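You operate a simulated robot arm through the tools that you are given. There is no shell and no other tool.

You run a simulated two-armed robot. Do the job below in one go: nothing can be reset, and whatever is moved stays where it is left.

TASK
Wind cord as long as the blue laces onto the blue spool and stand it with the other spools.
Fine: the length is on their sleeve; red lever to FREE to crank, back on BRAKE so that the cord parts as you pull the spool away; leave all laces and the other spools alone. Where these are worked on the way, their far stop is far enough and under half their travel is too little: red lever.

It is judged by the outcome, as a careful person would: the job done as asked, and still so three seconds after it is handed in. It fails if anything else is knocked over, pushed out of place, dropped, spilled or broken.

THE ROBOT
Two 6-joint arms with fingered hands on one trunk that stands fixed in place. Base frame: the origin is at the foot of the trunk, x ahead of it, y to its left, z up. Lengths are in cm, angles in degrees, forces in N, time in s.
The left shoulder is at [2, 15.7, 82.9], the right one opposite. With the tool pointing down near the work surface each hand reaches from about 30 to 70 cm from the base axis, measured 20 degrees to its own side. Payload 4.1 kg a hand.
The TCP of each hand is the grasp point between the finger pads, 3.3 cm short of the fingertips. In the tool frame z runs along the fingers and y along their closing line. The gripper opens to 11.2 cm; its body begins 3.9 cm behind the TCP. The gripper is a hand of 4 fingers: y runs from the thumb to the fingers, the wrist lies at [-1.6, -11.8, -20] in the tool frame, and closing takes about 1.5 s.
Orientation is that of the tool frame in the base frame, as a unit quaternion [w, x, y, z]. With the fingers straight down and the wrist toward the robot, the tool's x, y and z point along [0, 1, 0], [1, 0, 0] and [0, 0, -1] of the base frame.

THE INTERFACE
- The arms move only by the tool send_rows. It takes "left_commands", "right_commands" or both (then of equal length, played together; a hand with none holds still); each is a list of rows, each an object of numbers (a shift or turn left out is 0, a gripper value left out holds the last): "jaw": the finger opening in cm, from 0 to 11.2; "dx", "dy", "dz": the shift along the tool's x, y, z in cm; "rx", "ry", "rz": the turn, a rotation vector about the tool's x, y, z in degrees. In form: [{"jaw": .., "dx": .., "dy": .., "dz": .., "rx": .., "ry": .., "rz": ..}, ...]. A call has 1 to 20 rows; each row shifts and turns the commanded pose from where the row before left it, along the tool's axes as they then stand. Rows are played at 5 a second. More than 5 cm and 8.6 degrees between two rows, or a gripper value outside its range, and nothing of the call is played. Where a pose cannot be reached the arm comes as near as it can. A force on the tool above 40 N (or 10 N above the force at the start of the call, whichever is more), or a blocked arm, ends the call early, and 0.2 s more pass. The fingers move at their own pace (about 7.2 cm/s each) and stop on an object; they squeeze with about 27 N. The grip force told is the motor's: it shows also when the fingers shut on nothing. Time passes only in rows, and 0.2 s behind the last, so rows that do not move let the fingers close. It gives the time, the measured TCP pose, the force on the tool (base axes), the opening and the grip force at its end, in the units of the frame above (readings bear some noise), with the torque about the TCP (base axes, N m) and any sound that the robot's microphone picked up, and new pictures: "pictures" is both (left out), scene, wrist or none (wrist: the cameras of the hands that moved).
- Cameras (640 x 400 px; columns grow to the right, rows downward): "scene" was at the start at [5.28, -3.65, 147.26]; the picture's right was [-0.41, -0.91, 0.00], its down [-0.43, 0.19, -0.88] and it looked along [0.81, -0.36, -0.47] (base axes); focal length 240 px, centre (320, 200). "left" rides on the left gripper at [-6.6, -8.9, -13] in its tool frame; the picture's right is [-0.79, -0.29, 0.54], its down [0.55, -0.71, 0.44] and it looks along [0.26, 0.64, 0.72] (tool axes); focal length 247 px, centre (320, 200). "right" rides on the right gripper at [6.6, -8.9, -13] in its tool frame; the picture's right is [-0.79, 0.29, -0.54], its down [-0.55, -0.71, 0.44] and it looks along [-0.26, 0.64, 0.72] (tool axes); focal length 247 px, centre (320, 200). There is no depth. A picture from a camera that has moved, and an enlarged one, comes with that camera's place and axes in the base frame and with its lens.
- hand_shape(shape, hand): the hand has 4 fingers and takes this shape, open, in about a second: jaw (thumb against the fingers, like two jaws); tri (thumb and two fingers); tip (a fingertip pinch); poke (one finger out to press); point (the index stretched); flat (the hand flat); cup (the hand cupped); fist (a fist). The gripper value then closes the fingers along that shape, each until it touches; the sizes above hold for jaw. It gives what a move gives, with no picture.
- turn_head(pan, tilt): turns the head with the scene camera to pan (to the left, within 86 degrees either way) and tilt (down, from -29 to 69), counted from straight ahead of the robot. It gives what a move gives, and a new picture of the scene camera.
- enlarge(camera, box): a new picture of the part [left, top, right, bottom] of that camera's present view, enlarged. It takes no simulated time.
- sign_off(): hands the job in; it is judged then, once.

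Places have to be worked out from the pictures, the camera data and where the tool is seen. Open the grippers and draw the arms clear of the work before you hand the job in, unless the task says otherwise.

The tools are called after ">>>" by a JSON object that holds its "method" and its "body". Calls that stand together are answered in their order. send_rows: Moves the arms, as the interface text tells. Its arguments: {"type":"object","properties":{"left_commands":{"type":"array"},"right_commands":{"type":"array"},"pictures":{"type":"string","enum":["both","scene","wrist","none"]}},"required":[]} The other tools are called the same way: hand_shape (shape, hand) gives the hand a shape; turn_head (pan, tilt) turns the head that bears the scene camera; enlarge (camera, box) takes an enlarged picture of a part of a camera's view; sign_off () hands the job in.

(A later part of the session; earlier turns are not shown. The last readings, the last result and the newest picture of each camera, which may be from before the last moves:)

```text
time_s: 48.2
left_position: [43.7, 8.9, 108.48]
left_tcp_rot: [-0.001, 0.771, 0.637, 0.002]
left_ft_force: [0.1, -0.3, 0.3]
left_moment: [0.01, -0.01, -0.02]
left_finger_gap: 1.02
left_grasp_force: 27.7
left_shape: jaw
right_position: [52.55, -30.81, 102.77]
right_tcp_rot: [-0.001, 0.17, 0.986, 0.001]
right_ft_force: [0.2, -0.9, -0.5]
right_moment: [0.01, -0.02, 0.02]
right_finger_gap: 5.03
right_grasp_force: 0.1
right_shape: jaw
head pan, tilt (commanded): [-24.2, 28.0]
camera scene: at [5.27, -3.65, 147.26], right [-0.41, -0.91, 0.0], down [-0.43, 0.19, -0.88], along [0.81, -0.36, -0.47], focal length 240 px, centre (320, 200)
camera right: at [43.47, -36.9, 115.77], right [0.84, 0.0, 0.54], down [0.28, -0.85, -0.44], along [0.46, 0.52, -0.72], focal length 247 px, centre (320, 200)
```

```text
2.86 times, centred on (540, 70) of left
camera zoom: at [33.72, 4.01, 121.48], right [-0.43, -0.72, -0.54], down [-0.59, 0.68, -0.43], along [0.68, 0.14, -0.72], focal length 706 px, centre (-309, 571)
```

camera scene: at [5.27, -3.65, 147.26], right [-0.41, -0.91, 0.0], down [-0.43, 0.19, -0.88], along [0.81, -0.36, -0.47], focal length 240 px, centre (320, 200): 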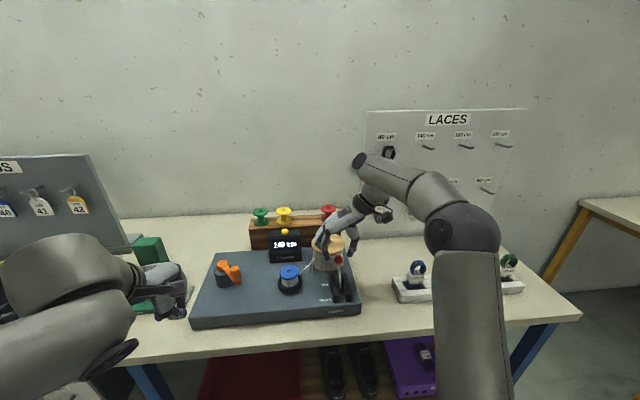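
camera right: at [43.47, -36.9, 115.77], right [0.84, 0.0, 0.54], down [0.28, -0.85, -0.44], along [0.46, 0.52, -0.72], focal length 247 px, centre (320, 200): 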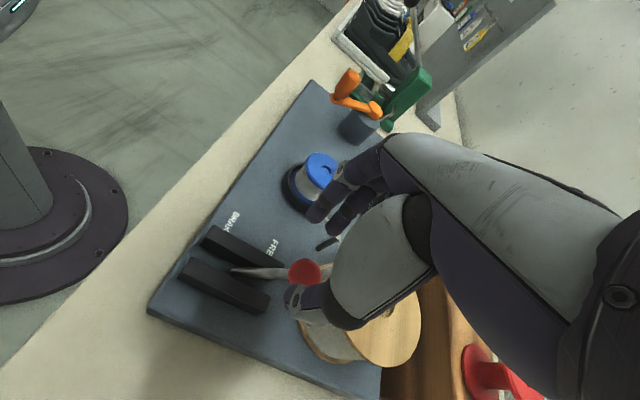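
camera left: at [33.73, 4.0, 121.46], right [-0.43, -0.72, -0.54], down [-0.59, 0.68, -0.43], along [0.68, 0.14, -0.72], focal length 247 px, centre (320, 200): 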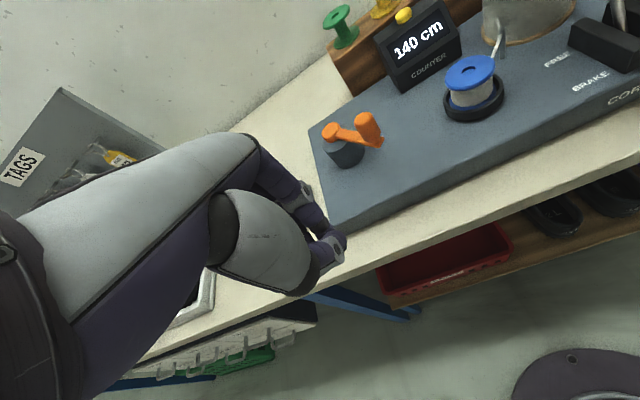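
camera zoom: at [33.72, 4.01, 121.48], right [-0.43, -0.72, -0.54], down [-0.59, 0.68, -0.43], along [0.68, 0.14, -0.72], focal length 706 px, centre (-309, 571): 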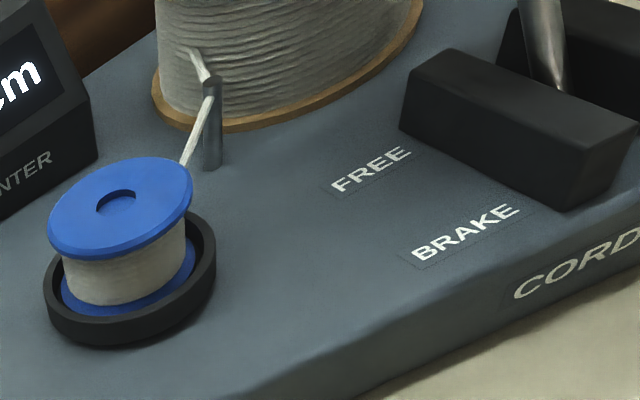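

The clearance path is the same as my earlier exit, so I continue down to z≈98.8 with jaw 5 and then close on the ball.

>>> {"method": "send_rows", "body": {"right_commands": [{"dz": 1.5}, {"dz": 1.5}, {"dz": 1.0}, {"jaw": 4}, {"jaw": 3}, {"jaw": 2}, {"jaw": 1}, {"jaw": 0}, {}, {}], "pictures": "both"}}

>>> {"method": "enlarge", "body": {"camera": "scene", "box": [290, 210, 390, 290]}}

>>> {"method": "enlarge", "body": {"camera": "right", "box": [200, 140, 440, 380]}}

```text
time_s: 50.4
left_position: [43.65, 8.78, 108.62]
left_tcp_rot: [-0.002, 0.77, 0.637, 0.001]
left_ft_force: [-0.6, 1.0, -0.7]
left_moment: [0.01, 0.0, -0.03]
left_finger_gap: 1.02
left_grasp_force: 27.3
left_shape: jaw
right_position: [52.39, -30.75, 98.74]
right_tcp_rot: [-0.003, 0.17, 0.985, 0.0]
right_ft_force: [-6.2, -1.0, -5.5]
right_moment: [0.05, 0.18, 0.03]
right_finger_gap: 0.53
right_grasp_force: 27.2
right_shape: jaw
head pan, tilt (commanded): [-24.2, 28.0]
camera scene: at [5.26, -3.66, 147.26], right [-0.41, -0.91, 0.0], down [-0.43, 0.19, -0.88], along [0.81, -0.36, -0.47], focal length 240 px, centre (320, 200)
camera right: at [43.36, -36.94, 111.73], right [0.85, 0.0, 0.53], down [0.28, -0.85, -0.44], along [0.45, 0.52, -0.72], focal length 247 px, centre (320, 200)
```

scene: 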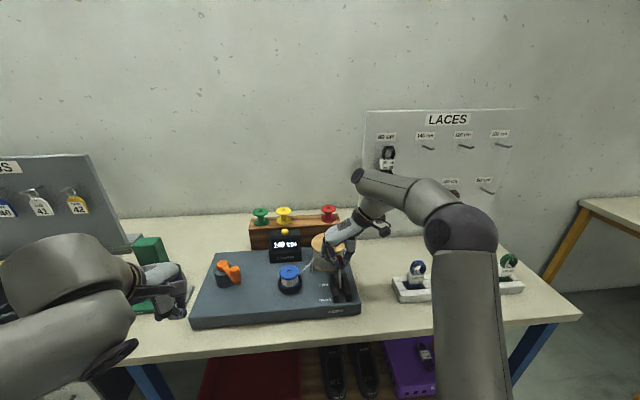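
right: 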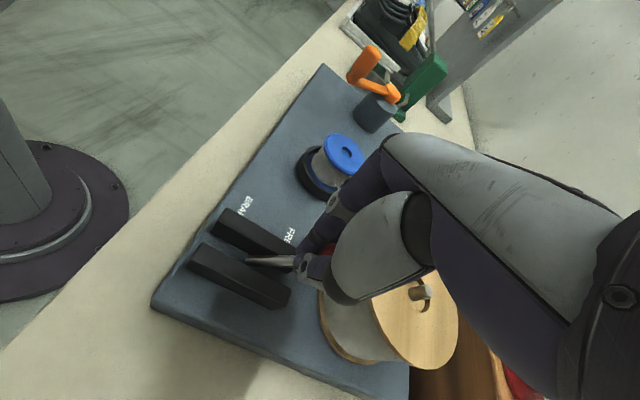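

```text
5.00 times, centred on (340, 250) of scene
camera zoom: at [5.26, -3.66, 147.26], right [-0.41, -0.91, 0.0], down [-0.43, 0.19, -0.88], along [0.81, -0.36, -0.47], focal length 1201 px, centre (220, -50)
```

zoom: 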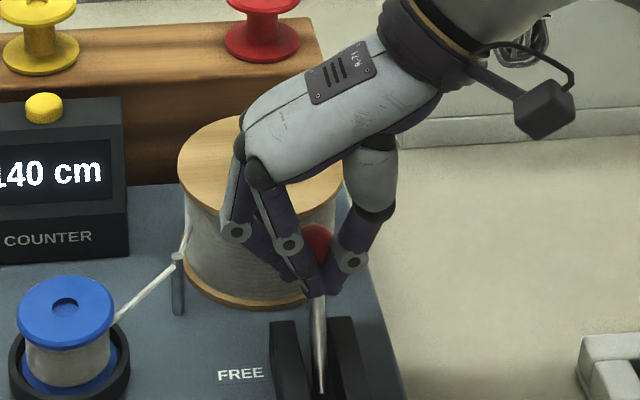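

```text
1.67 times, centred on (320, 260) of right
camera zoom: at [43.36, -36.94, 111.73], right [0.85, 0.0, 0.53], down [0.28, -0.85, -0.44], along [0.45, 0.52, -0.72], focal length 412 px, centre (320, 100)
```

zoom: 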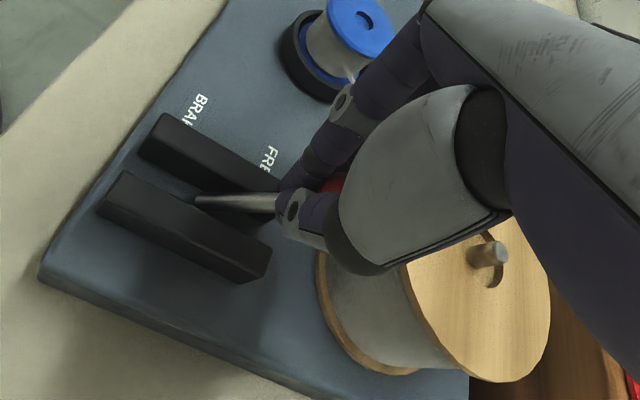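

The fingers hold the stem under the ball with small forces. I pull the lever back toward BRAKE along its arc, first half.

>>> {"method": "send_rows", "body": {"right_commands": [{"dx": 1.0, "dz": -0.4}, {"dx": 1.0, "dz": -0.28}, {"dx": 1.0, "dz": -0.15}, {"dx": 1.0, "dz": -0.03}], "pictures": "scene"}}

>>> {"method": "enlarge", "body": {"camera": "scene", "box": [290, 210, 390, 290]}}

```text
time_s: 51.4
left_position: [43.75, 8.8, 108.54]
left_tcp_rot: [-0.002, 0.771, 0.637, 0.001]
left_ft_force: [0.0, -1.0, -0.5]
left_moment: [0.02, 0.02, -0.01]
left_finger_gap: 1.02
left_grasp_force: 27.2
left_shape: jaw
right_position: [48.83, -29.34, 99.54]
right_tcp_rot: [-0.002, 0.169, 0.986, 0.0]
right_ft_force: [-0.6, -6.0, -12.7]
right_moment: [0.03, -0.04, 0.0]
right_finger_gap: 0.46
right_grasp_force: 27.0
right_shape: jaw
head pan, tilt (commanded): [-24.2, 28.0]
camera scene: at [5.31, -3.69, 147.26], right [-0.41, -0.91, 0.0], down [-0.43, 0.19, -0.88], along [0.81, -0.36, -0.47], focal length 240 px, centre (320, 200)
```

scene: 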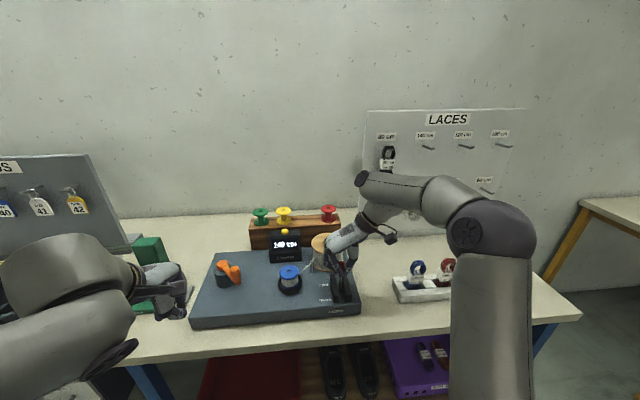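

```text
5.00 times, centred on (340, 250) of scene
camera zoom: at [5.31, -3.69, 147.26], right [-0.41, -0.91, 0.0], down [-0.43, 0.19, -0.88], along [0.81, -0.36, -0.47], focal length 1201 px, centre (220, -50)
```

zoom: 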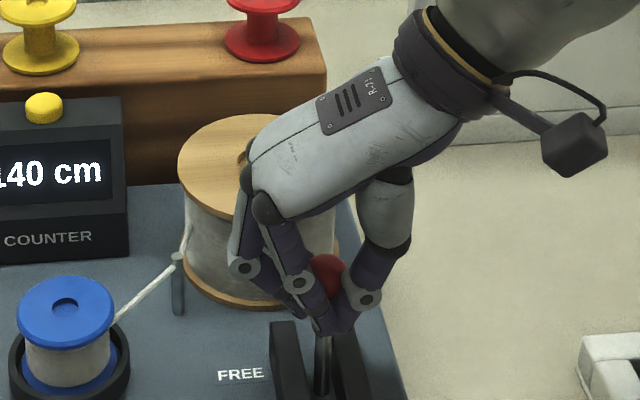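

Lever is upright now with a small downward and sideways pull. I continue back to the BRAKE stop with a little more downward motion and a slight rightward correction.

>>> {"method": "send_rows", "body": {"right_commands": [{"dx": 1.0, "dy": -0.15, "dz": 0.3}, {"dx": 1.0, "dy": -0.1, "dz": 0.3}, {"dx": 1.0, "dz": 0.35}, {"dx": 0.8, "dz": 0.35}], "pictures": "scene"}}

>>> {"method": "enlarge", "body": {"camera": "scene", "box": [290, 230, 390, 310]}}

```text
time_s: 52.4
left_position: [43.7, 8.93, 108.64]
left_tcp_rot: [-0.001, 0.77, 0.638, 0.001]
left_ft_force: [0.1, -0.5, -0.3]
left_moment: [0.03, 0.01, -0.01]
left_finger_gap: 1.03
left_grasp_force: 26.3
left_shape: jaw
right_position: [45.13, -28.33, 98.41]
right_tcp_rot: [-0.002, 0.17, 0.985, 0.001]
right_ft_force: [2.1, 0.0, 0.4]
right_moment: [0.03, -0.16, 0.03]
right_finger_gap: 0.4
right_grasp_force: 26.8
right_shape: jaw
head pan, tilt (commanded): [-24.2, 28.0]
camera scene: at [5.29, -3.65, 147.26], right [-0.41, -0.91, 0.0], down [-0.43, 0.19, -0.88], along [0.81, -0.36, -0.47], focal length 240 px, centre (320, 200)
```

scene: 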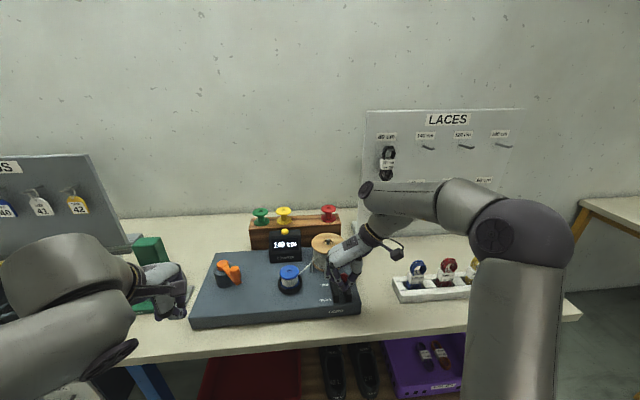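

```text
5.00 times, centred on (340, 270) of scene
camera zoom: at [5.29, -3.65, 147.26], right [-0.41, -0.91, 0.0], down [-0.43, 0.19, -0.88], along [0.81, -0.36, -0.47], focal length 1201 px, centre (220, -150)
```

zoom: 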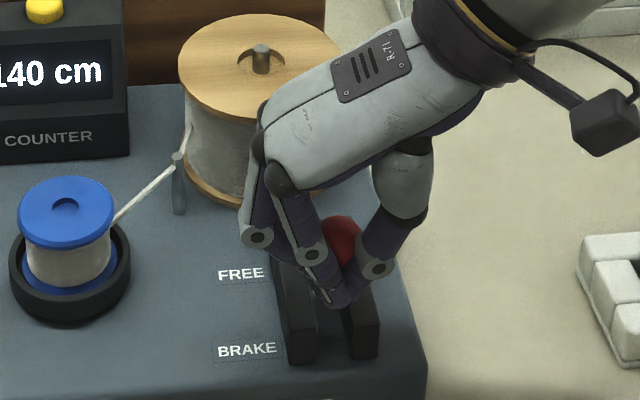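

Back near the original BRAKE position (45.1 vs 44.9). I pull a little further until it presses against the stop.

>>> {"method": "send_rows", "body": {"right_commands": [{"dx": 0.5, "dz": 0.2}, {"dx": 0.5, "dz": 0.25}], "pictures": "none"}}

```text
time_s: 53.0
left_position: [43.84, 8.78, 108.56]
left_tcp_rot: [-0.002, 0.771, 0.637, 0.001]
left_ft_force: [0.4, -0.1, 0.2]
left_moment: [-0.02, -0.01, 0.0]
left_finger_gap: 1.0
left_grasp_force: 26.9
left_shape: jaw
right_position: [44.28, -28.19, 98.0]
right_tcp_rot: [0.002, 0.17, 0.985, 0.0]
right_ft_force: [14.4, -4.2, 3.1]
right_moment: [-0.12, -0.52, 0.03]
right_finger_gap: 0.41
right_grasp_force: 26.5
right_shape: jaw
head pan, tilt (commanded): [-24.2, 28.0]
```

Force is 14 N against the pull at x=44.3, past the starting place, so the lever is at the BRAKE stop. I open, lift off, and look.

>>> {"method": "send_rows", "body": {"right_commands": [{"jaw": 3}, {"jaw": 6}, {"jaw": 8}, {}, {"dz": -2}, {"dz": -3}, {"dz": -4}, {"dz": -4}], "pictures": "both"}}

>>> {"method": "enlarge", "body": {"camera": "scene", "box": [250, 210, 390, 310]}}

>>> {"method": "enlarge", "body": {"camera": "left", "box": [420, 0, 640, 140]}}

```text
time_s: 54.8
left_position: [43.78, 8.92, 108.59]
left_tcp_rot: [-0.001, 0.77, 0.638, 0.001]
left_ft_force: [-0.1, -0.1, 0.4]
left_moment: [0.04, -0.01, 0.01]
left_finger_gap: 1.0
left_grasp_force: 26.9
left_shape: jaw
right_position: [44.17, -28.03, 110.86]
right_tcp_rot: [-0.001, 0.169, 0.986, 0.001]
right_ft_force: [-0.1, -0.2, 0.1]
right_moment: [0.0, 0.04, -0.01]
right_finger_gap: 8.0
right_grasp_force: 0.0
right_shape: jaw
head pan, tilt (commanded): [-24.2, 28.0]
camera scene: at [5.29, -3.66, 147.26], right [-0.41, -0.91, 0.0], down [-0.43, 0.19, -0.88], along [0.81, -0.36, -0.47], focal length 240 px, centre (320, 200)
camera right: at [35.1, -34.27, 123.89], right [0.84, 0.0, 0.54], down [0.28, -0.85, -0.44], along [0.46, 0.52, -0.72], focal length 247 px, centre (320, 200)
```

scene: 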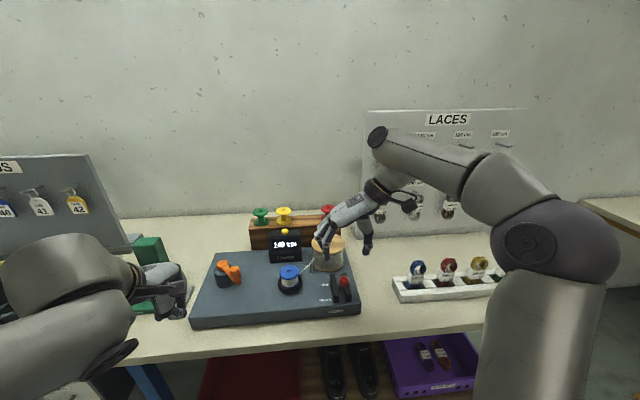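
right: 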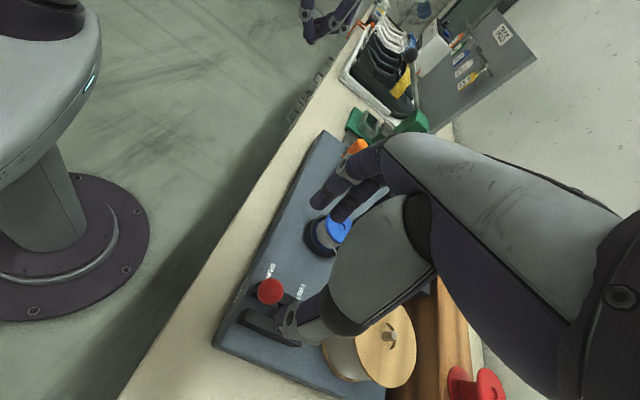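

```text
4.00 times, centred on (320, 260) of scene
camera zoom: at [5.29, -3.66, 147.26], right [-0.41, -0.91, 0.0], down [-0.43, 0.19, -0.88], along [0.81, -0.36, -0.47], focal length 961 px, centre (320, -40)
```

zoom: 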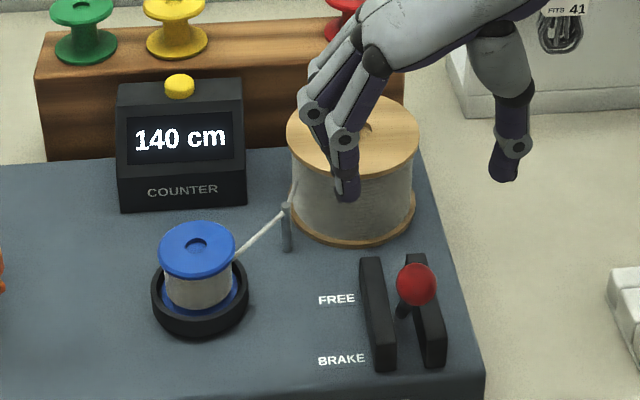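

```text
2.86 times, centred on (530, 70) of left
camera zoom: at [33.74, 4.0, 121.47], right [-0.43, -0.72, -0.54], down [-0.59, 0.68, -0.43], along [0.68, 0.14, -0.72], focal length 706 px, centre (-280, 571)
```

zoom: 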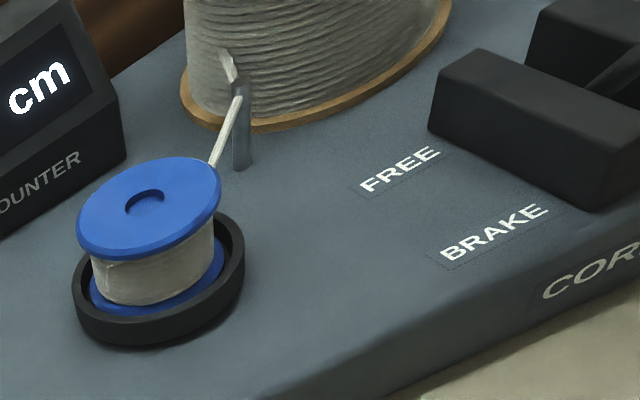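

Lever is back on BRAKE, counter 140. Now I turn the right hand back to fore-aft closing with a 15° forward tilt (needed to reach the rail) and move above the blue spool at about (56, -16.7), z≈108.

>>> {"method": "send_rows", "body": {"right_commands": [{"rz": 8.2, "jaw": 9}, {"rz": 8.2}, {"rz": 8.2}, {"rz": 8.2}, {"rz": 8.2}, {"rz": 8.2}, {"rz": 8.2}, {"rz": 8.2}, {"rz": 8.2}, {"rz": 8.2}, {"rx": -7.5}, {"rx": -7.5}, {"dx": 3.37, "dy": 2.04, "dz": 1.3}, {"dx": 3.37, "dy": 2.04, "dz": 1.3}, {"dx": 3.37, "dy": 2.04, "dz": 1.3}, {"dx": 3.37, "dy": 2.04, "dz": 1.3}, {}], "pictures": "both"}}

>>> {"method": "enlarge", "body": {"camera": "scene", "box": [240, 200, 380, 310]}}

>>> {"method": "enlarge", "body": {"camera": "right", "box": [160, 160, 400, 400]}}

>>> {"method": "enlarge", "body": {"camera": "left", "box": [380, 0, 600, 160]}}

```text
time_s: 58.4
left_position: [43.78, 8.88, 108.58]
left_tcp_rot: [-0.001, 0.77, 0.638, 0.001]
left_ft_force: [-0.1, 0.2, -0.3]
left_moment: [0.04, -0.02, -0.02]
left_finger_gap: 1.02
left_grasp_force: 26.9
left_shape: jaw
right_position: [56.0, -16.76, 108.15]
right_tcp_rot: [0.099, 0.768, 0.628, 0.084]
right_ft_force: [0.2, 0.2, 0.3]
right_moment: [0.03, -0.03, 0.04]
right_finger_gap: 8.97
right_grasp_force: 0.0
right_shape: jaw
head pan, tilt (commanded): [-24.2, 28.0]
camera scene: at [5.27, -3.66, 147.26], right [-0.41, -0.91, 0.0], down [-0.43, 0.19, -0.88], along [0.81, -0.36, -0.47], focal length 240 px, centre (320, 200)
camera right: at [45.57, -7.84, 118.39], right [-0.02, -0.8, 0.59], down [-0.67, -0.43, -0.6], along [0.74, -0.41, -0.53], focal length 247 px, centre (320, 200)
```

scene: 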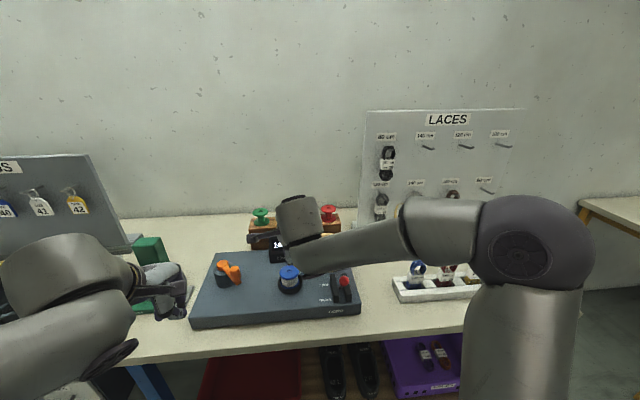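
right: 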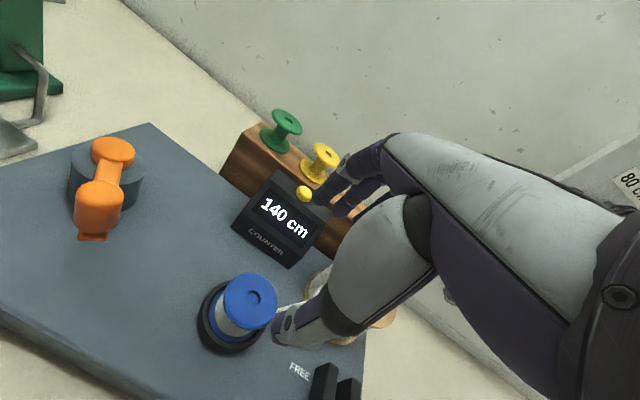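

```text
3.64 times, centred on (310, 255) of scene
camera zoom: at [5.27, -3.66, 147.26], right [-0.41, -0.91, 0.0], down [-0.43, 0.19, -0.88], along [0.81, -0.36, -0.47], focal length 874 px, centre (356, 0)
```

zoom: 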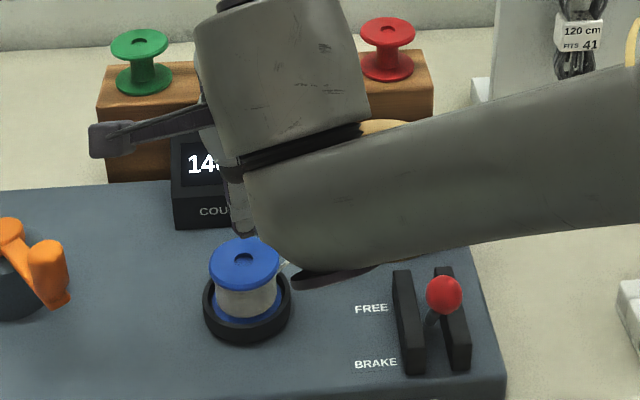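

```text
1.67 times, centred on (280, 280) of right
camera zoom: at [45.57, -7.84, 118.39], right [-0.02, -0.8, 0.59], down [-0.67, -0.43, -0.6], along [0.74, -0.41, -0.53], focal length 412 px, centre (387, 67)
```

zoom: 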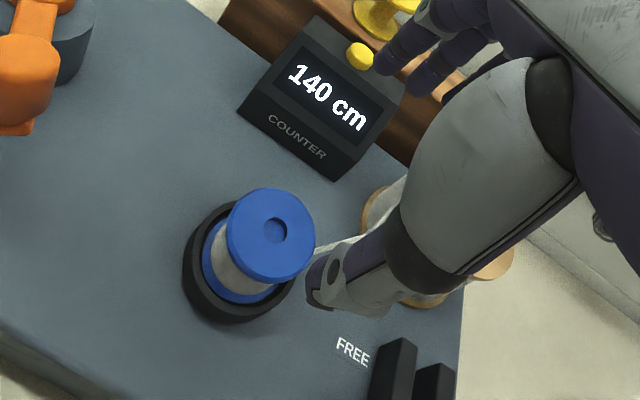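

```text
2.50 times, centred on (490, 80) of left
camera zoom: at [33.72, 4.0, 121.48], right [-0.43, -0.72, -0.54], down [-0.59, 0.68, -0.43], along [0.68, 0.14, -0.72], focal length 617 px, centre (-105, 500)
```

zoom: 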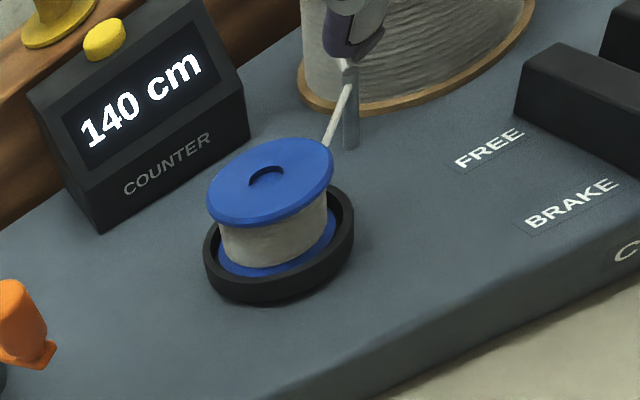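

Refining with all three cameras, the spool top centre is near (57.5, -17.1) at z≈94.5–95. I move over it down to z≈103 and look again from close up.

>>> {"method": "send_rows", "body": {"right_commands": [{"dy": 0.08, "dz": 2.69}, {"dy": 0.08, "dz": 2.69}, {}], "pictures": "both"}}

>>> {"method": "enlarge", "body": {"camera": "right", "box": [160, 160, 400, 400]}}

>>> {"method": "enlarge", "body": {"camera": "left", "box": [380, 0, 600, 160]}}

>>> {"method": "enlarge", "body": {"camera": "scene", "box": [240, 220, 360, 310]}}

```text
time_s: 59.2
left_position: [43.86, 9.0, 108.61]
left_tcp_rot: [-0.002, 0.771, 0.637, 0.002]
left_ft_force: [-0.2, 0.4, 0.1]
left_moment: [0.02, 0.04, -0.05]
left_finger_gap: 1.03
left_grasp_force: 27.1
left_shape: jaw
right_position: [57.45, -16.95, 102.83]
right_tcp_rot: [0.1, 0.768, 0.627, 0.081]
right_ft_force: [-1.0, 0.3, 0.3]
right_moment: [0.02, 0.0, 0.05]
right_finger_gap: 8.97
right_grasp_force: 0.1
right_shape: jaw
head pan, tilt (commanded): [-24.2, 28.0]
camera scene: at [5.27, -3.65, 147.26], right [-0.41, -0.91, 0.0], down [-0.43, 0.19, -0.88], along [0.81, -0.36, -0.47], focal length 240 px, centre (320, 200)
camera right: at [46.99, -8.14, 113.09], right [-0.02, -0.8, 0.59], down [-0.67, -0.43, -0.6], along [0.74, -0.41, -0.53], focal length 247 px, centre (320, 200)
```

scene: 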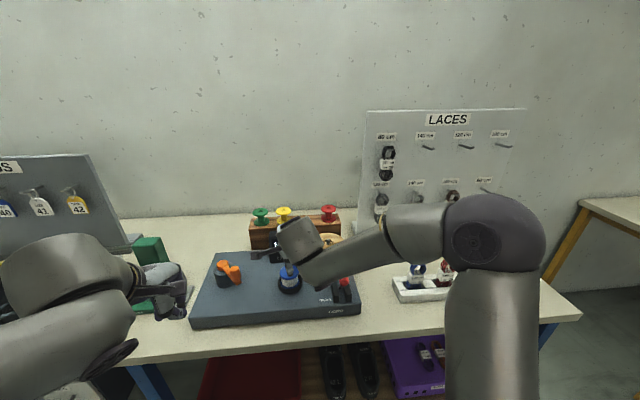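
right: 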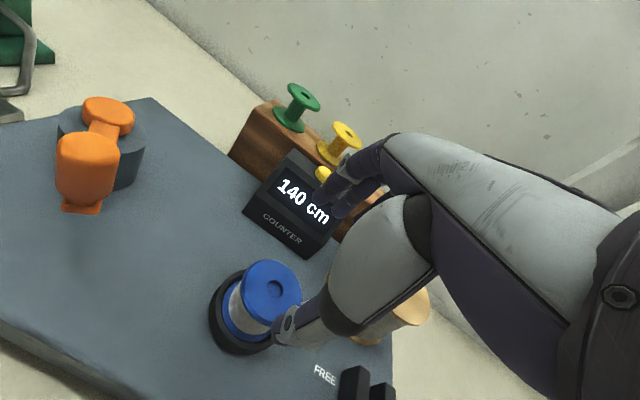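

```text
1.67 times, centred on (280, 280) of right
camera zoom: at [46.99, -8.14, 113.09], right [-0.02, -0.8, 0.59], down [-0.67, -0.43, -0.6], along [0.74, -0.41, -0.53], focal length 412 px, centre (387, 67)
```

zoom: 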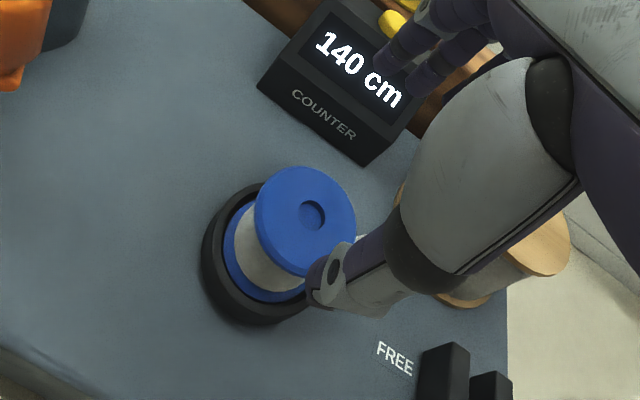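

```text
2.50 times, centred on (490, 80) of left
camera zoom: at [33.72, 4.01, 121.48], right [-0.43, -0.72, -0.54], down [-0.59, 0.68, -0.43], along [0.68, 0.14, -0.72], focal length 617 px, centre (-105, 500)
```

zoom: 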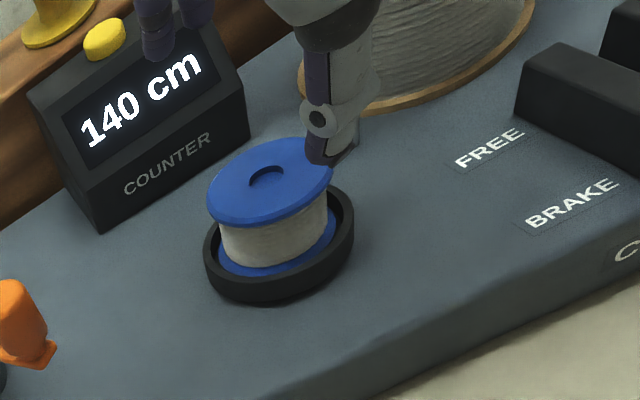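

```text
4.44 times, centred on (300, 265) of scene
camera zoom: at [5.27, -3.65, 147.26], right [-0.41, -0.91, 0.0], down [-0.43, 0.19, -0.88], along [0.81, -0.36, -0.47], focal length 1068 px, centre (409, -89)
```

zoom: 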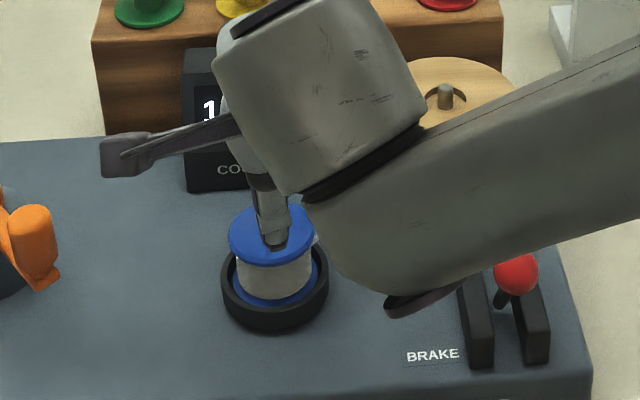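

All three cameras agree: spool top centre (57.0, -16.9, 95.0). I descend with the tilted hand so thumb and fingers straddle the top flange (TCP z≈96.3), jaw 9.

>>> {"method": "send_rows", "body": {"right_commands": [{"dx": -0.01, "dy": -0.84, "dz": 2.03}, {"dx": -0.01, "dy": -0.84, "dz": 2.03}, {"dx": -0.02, "dy": -0.84, "dz": 2.03}, {}], "pictures": "both"}}

>>> {"method": "enlarge", "body": {"camera": "right", "box": [160, 160, 400, 400]}}

>>> {"method": "enlarge", "body": {"camera": "left", "box": [380, 0, 600, 160]}}

>>> {"method": "enlarge", "body": {"camera": "scene", "box": [240, 220, 360, 310]}}

```text
time_s: 60.2
left_position: [43.77, 8.98, 108.64]
left_tcp_rot: [-0.001, 0.771, 0.637, 0.001]
left_ft_force: [0.4, -0.4, -0.3]
left_moment: [-0.03, 0.02, 0.02]
left_finger_gap: 1.01
left_grasp_force: 26.6
left_shape: jaw
right_position: [56.48, -16.72, 96.33]
right_tcp_rot: [0.099, 0.768, 0.627, 0.081]
right_ft_force: [0.1, 0.1, -0.6]
right_moment: [0.04, -0.01, 0.0]
right_finger_gap: 8.97
right_grasp_force: 0.2
right_shape: jaw
head pan, tilt (commanded): [-24.2, 28.0]
camera scene: at [5.27, -3.65, 147.26], right [-0.41, -0.91, 0.0], down [-0.43, 0.19, -0.88], along [0.81, -0.36, -0.47], focal length 240 px, centre (320, 200)
camera right: at [46.2, -7.91, 106.58], right [-0.02, -0.8, 0.59], down [-0.67, -0.43, -0.6], along [0.74, -0.41, -0.53], focal length 247 px, centre (320, 200)
```

scene: 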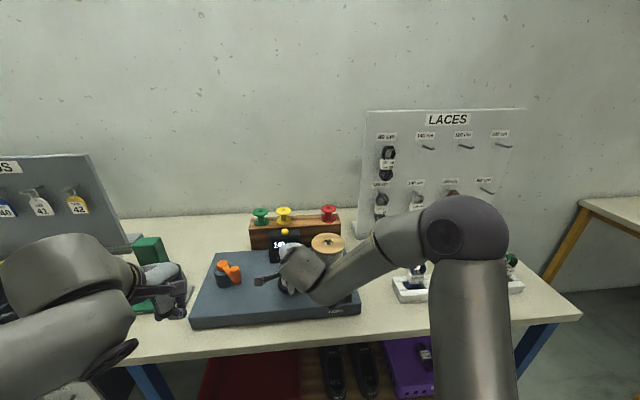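
right: 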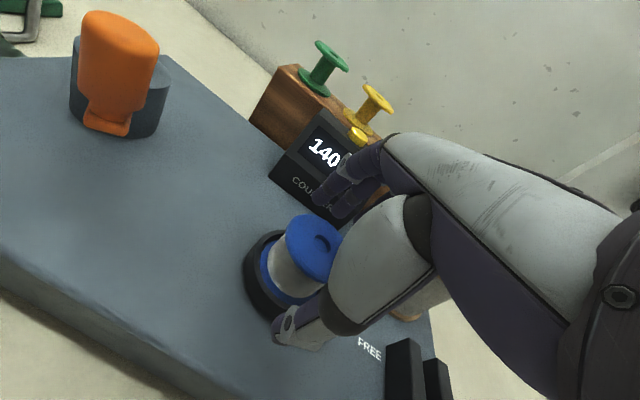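

```text
1.67 times, centred on (280, 280) of right
camera zoom: at [46.2, -7.91, 106.58], right [-0.02, -0.8, 0.59], down [-0.67, -0.43, -0.6], along [0.74, -0.41, -0.53], focal length 412 px, centre (387, 67)
```

zoom: 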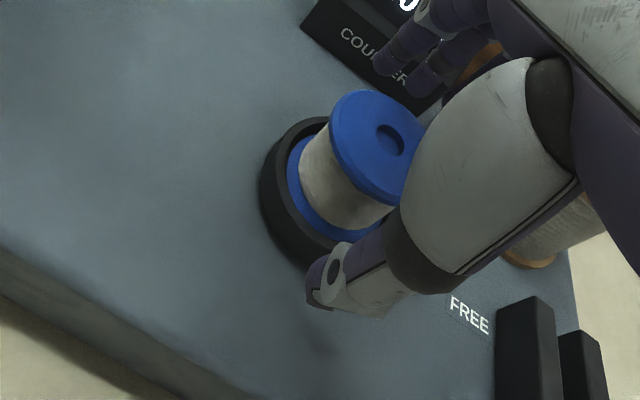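

```text
2.50 times, centred on (490, 80) of left
camera zoom: at [33.72, 4.01, 121.47], right [-0.43, -0.72, -0.54], down [-0.59, 0.68, -0.43], along [0.68, 0.14, -0.72], focal length 617 px, centre (-105, 500)
```

zoom: 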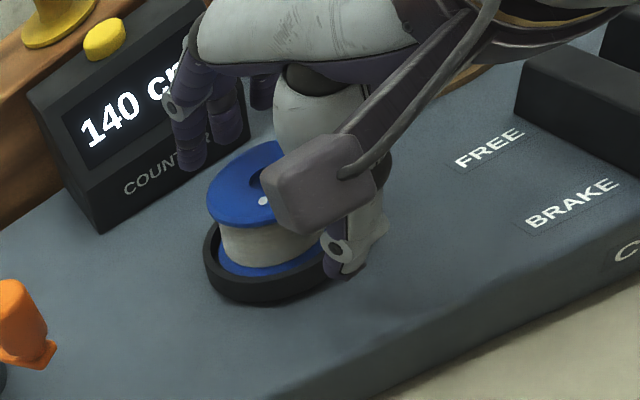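

```text
4.44 times, centred on (300, 265) of scene
camera zoom: at [5.27, -3.65, 147.26], right [-0.41, -0.91, 0.0], down [-0.43, 0.19, -0.88], along [0.81, -0.36, -0.47], focal length 1068 px, centre (409, -89)
```

zoom: 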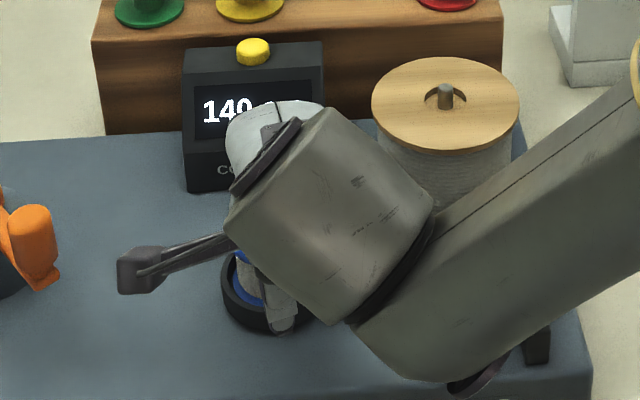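

The hand straddles the spool centrally with no contact force. I close the fingers on the flange.

>>> {"method": "send_rows", "body": {"right_commands": [{"jaw": 8}, {"jaw": 7}, {"jaw": 6}, {"jaw": 5}, {"jaw": 4}, {"jaw": 3}, {"jaw": 2}, {}, {}, {}], "pictures": "both"}}

>>> {"method": "enlarge", "body": {"camera": "right", "box": [160, 160, 400, 400]}}

>>> {"method": "enlarge", "body": {"camera": "left", "box": [380, 0, 600, 160]}}

```text
time_s: 62.4
left_position: [43.81, 8.84, 108.53]
left_tcp_rot: [-0.001, 0.771, 0.637, 0.001]
left_ft_force: [-0.1, 0.1, -0.8]
left_moment: [0.03, 0.02, 0.01]
left_finger_gap: 1.01
left_grasp_force: 26.6
left_shape: jaw
right_position: [56.62, -16.85, 96.36]
right_tcp_rot: [0.1, 0.767, 0.628, 0.083]
right_ft_force: [-1.3, 0.5, 0.6]
right_moment: [0.02, 0.06, 0.03]
right_finger_gap: 5.18
right_grasp_force: 26.6
right_shape: jaw
head pan, tilt (commanded): [-24.2, 28.0]
camera scene: at [5.27, -3.65, 147.26], right [-0.41, -0.91, 0.0], down [-0.43, 0.19, -0.88], along [0.81, -0.36, -0.47], focal length 240 px, centre (320, 200)
camera right: at [46.2, -7.9, 106.59], right [-0.02, -0.8, 0.59], down [-0.67, -0.43, -0.6], along [0.74, -0.41, -0.53], focal length 247 px, centre (320, 200)
```

scene: 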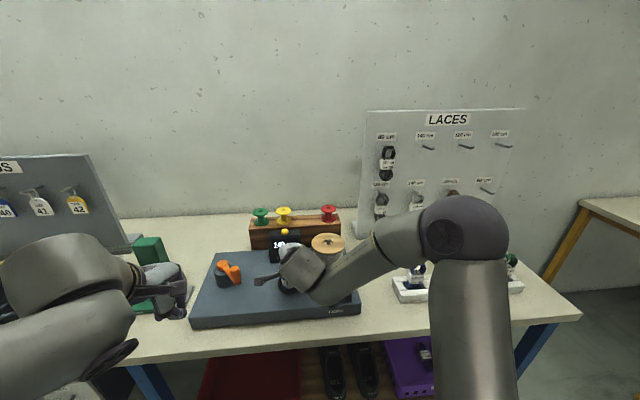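
right: 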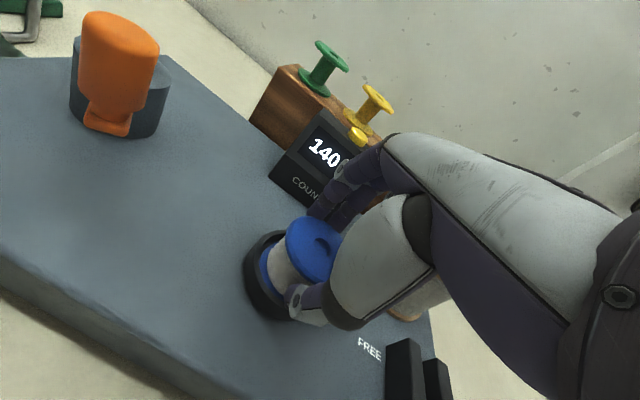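

```text
1.67 times, centred on (280, 280) of right
camera zoom: at [46.2, -7.9, 106.59], right [-0.02, -0.8, 0.59], down [-0.67, -0.43, -0.6], along [0.74, -0.41, -0.53], focal length 412 px, centre (387, 67)
```

zoom: 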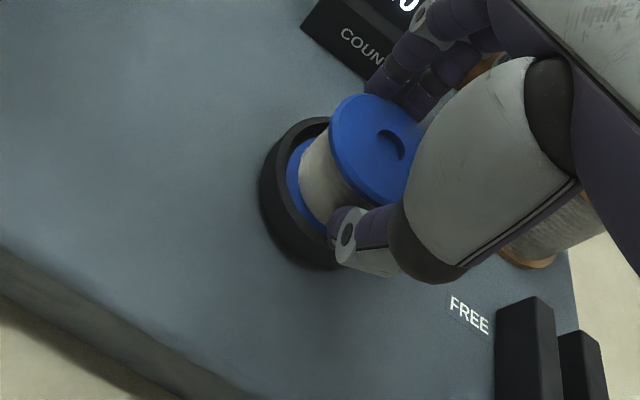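

```text
2.50 times, centred on (490, 80) of left
camera zoom: at [33.72, 4.01, 121.48], right [-0.43, -0.72, -0.54], down [-0.59, 0.68, -0.43], along [0.68, 0.14, -0.72], focal length 617 px, centre (-105, 500)
```

zoom: 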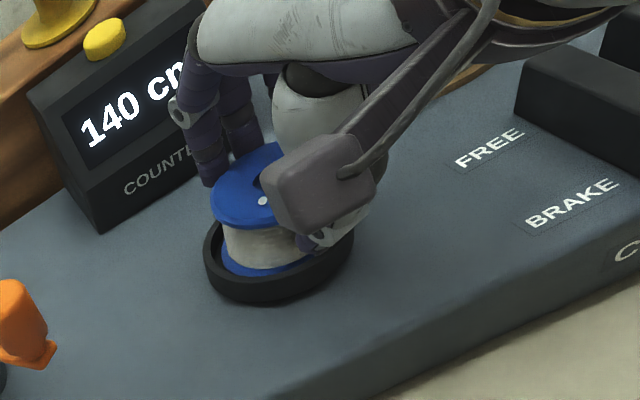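

Firm grip: gap 5.2 cm, 27 N on the flange. I lift straight up 3 cm slowly and check that the spool comes along and the cord parts.

>>> {"method": "send_rows", "body": {"right_commands": [{"dy": 0.13, "dz": -0.48}, {"dy": 0.26, "dz": -0.97}, {"dy": 0.39, "dz": -1.45}, {}], "pictures": "both"}}

>>> {"method": "enlarge", "body": {"camera": "right", "box": [160, 160, 400, 400]}}

>>> {"method": "enlarge", "body": {"camera": "left", "box": [380, 0, 600, 160]}}

```text
time_s: 63.4
left_position: [43.87, 9.01, 108.59]
left_tcp_rot: [-0.001, 0.77, 0.638, 0.001]
left_ft_force: [0.5, -0.1, 0.3]
left_moment: [0.02, 0.03, 0.02]
left_finger_gap: 1.03
left_grasp_force: 27.2
left_shape: jaw
right_position: [56.63, -16.88, 99.35]
right_tcp_rot: [0.1, 0.768, 0.627, 0.081]
right_ft_force: [0.4, -0.3, -1.3]
right_moment: [0.01, 0.01, 0.01]
right_finger_gap: 5.21
right_grasp_force: 27.4
right_shape: jaw
head pan, tilt (commanded): [-24.2, 28.0]
camera scene: at [5.28, -3.65, 147.26], right [-0.41, -0.91, 0.0], down [-0.43, 0.19, -0.88], along [0.81, -0.36, -0.47], focal length 240 px, centre (320, 200)
camera right: at [46.25, -7.94, 109.56], right [-0.02, -0.8, 0.59], down [-0.67, -0.43, -0.6], along [0.74, -0.41, -0.53], focal length 247 px, centre (320, 200)
```

scene: 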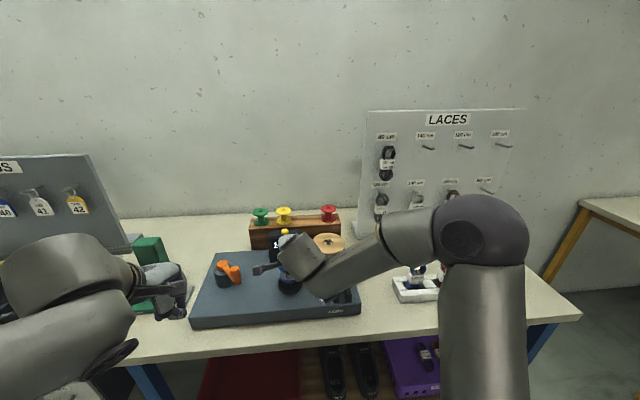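
right: 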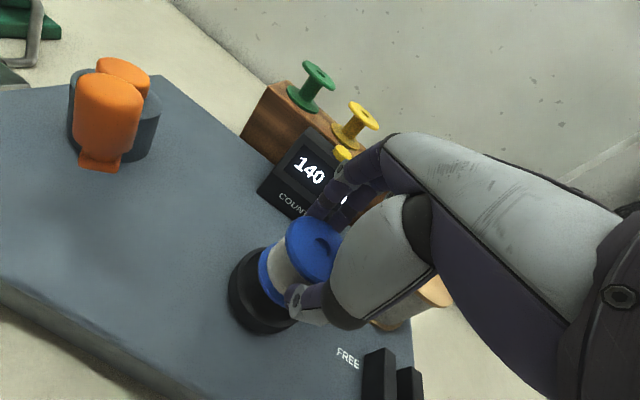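

```text
1.67 times, centred on (280, 280) of right
camera zoom: at [46.25, -7.94, 109.56], right [-0.02, -0.8, 0.59], down [-0.67, -0.43, -0.6], along [0.74, -0.41, -0.53], focal length 412 px, centre (387, 67)
```

zoom: 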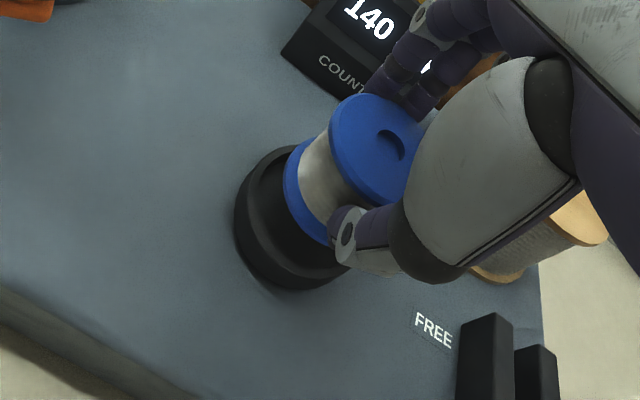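

```text
2.50 times, centred on (490, 80) of left
camera zoom: at [33.73, 4.01, 121.47], right [-0.43, -0.72, -0.54], down [-0.59, 0.68, -0.43], along [0.68, 0.14, -0.72], focal length 617 px, centre (-105, 500)
```

zoom: 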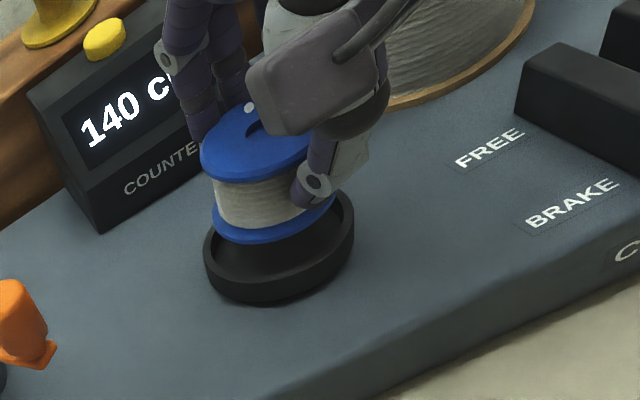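

The spool came out of its cup and hangs upright in the hand. I lift to z≈106.5 to clear the counter and reel, and check the cord.

>>> {"method": "send_rows", "body": {"right_commands": [{"dy": 0.62, "dz": -2.3}, {"dy": 0.62, "dz": -2.3}, {"dy": 0.62, "dz": -2.3}, {}], "pictures": "both"}}

>>> {"method": "enlarge", "body": {"camera": "scene", "box": [230, 200, 370, 310]}}

>>> {"method": "enlarge", "body": {"camera": "left", "box": [380, 0, 600, 160]}}

```text
time_s: 64.4
left_position: [43.69, 8.84, 108.61]
left_tcp_rot: [-0.001, 0.771, 0.637, 0.001]
left_ft_force: [-0.4, 0.2, -0.3]
left_moment: [-0.01, 0.01, -0.02]
left_finger_gap: 1.02
left_grasp_force: 26.6
left_shape: jaw
right_position: [56.47, -16.86, 106.43]
right_tcp_rot: [0.101, 0.768, 0.627, 0.081]
right_ft_force: [0.4, -0.1, -1.1]
right_moment: [0.01, 0.02, -0.05]
right_finger_gap: 5.21
right_grasp_force: 27.1
right_shape: jaw
head pan, tilt (commanded): [-24.2, 28.0]
camera scene: at [5.28, -3.65, 147.26], right [-0.41, -0.91, 0.0], down [-0.43, 0.19, -0.88], along [0.81, -0.36, -0.47], focal length 240 px, centre (320, 200)
camera right: at [46.24, -8.02, 116.73], right [-0.02, -0.8, 0.59], down [-0.67, -0.43, -0.6], along [0.74, -0.41, -0.53], focal length 247 px, centre (320, 200)
```

scene: 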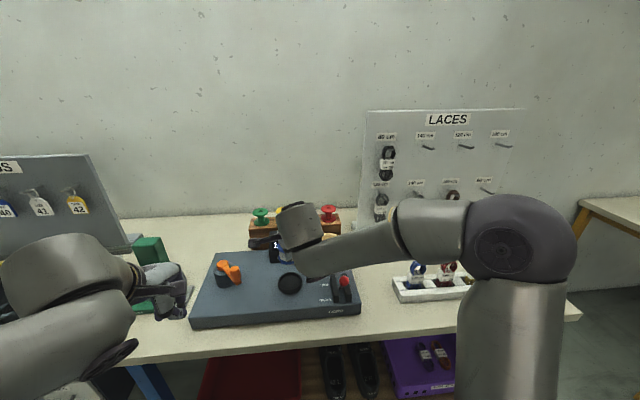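
right: 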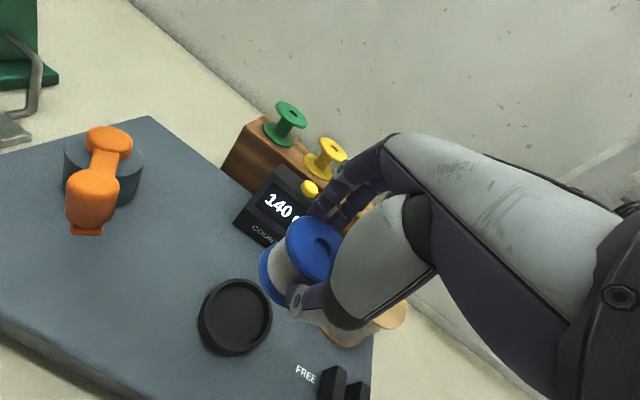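

```text
3.64 times, centred on (300, 255) of scene
camera zoom: at [5.28, -3.65, 147.26], right [-0.41, -0.91, 0.0], down [-0.43, 0.19, -0.88], along [0.81, -0.36, -0.47], focal length 874 px, centre (393, 0)
```

zoom: 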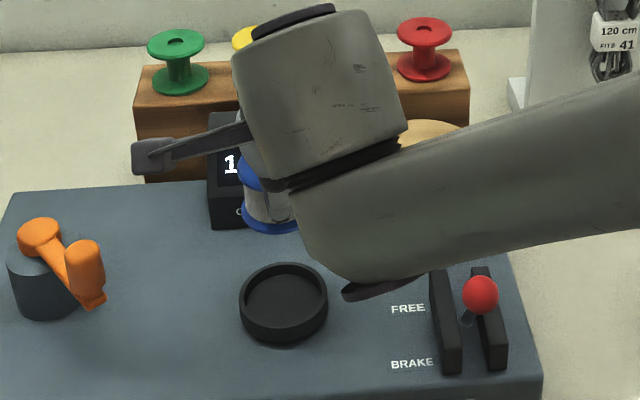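

```text
2.50 times, centred on (490, 80) of left
camera zoom: at [33.73, 4.01, 121.47], right [-0.43, -0.72, -0.54], down [-0.59, 0.68, -0.43], along [0.68, 0.14, -0.72], focal length 617 px, centre (-105, 500)
```

zoom: 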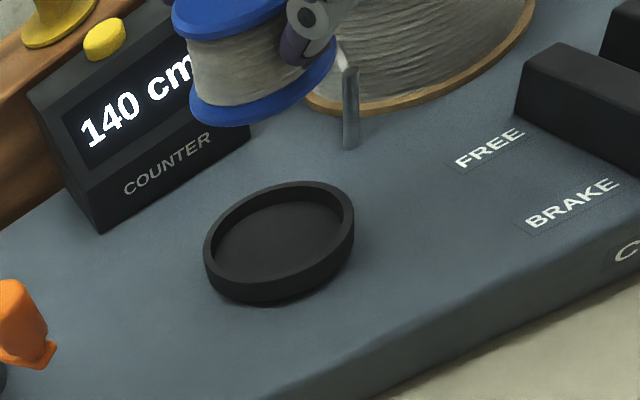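

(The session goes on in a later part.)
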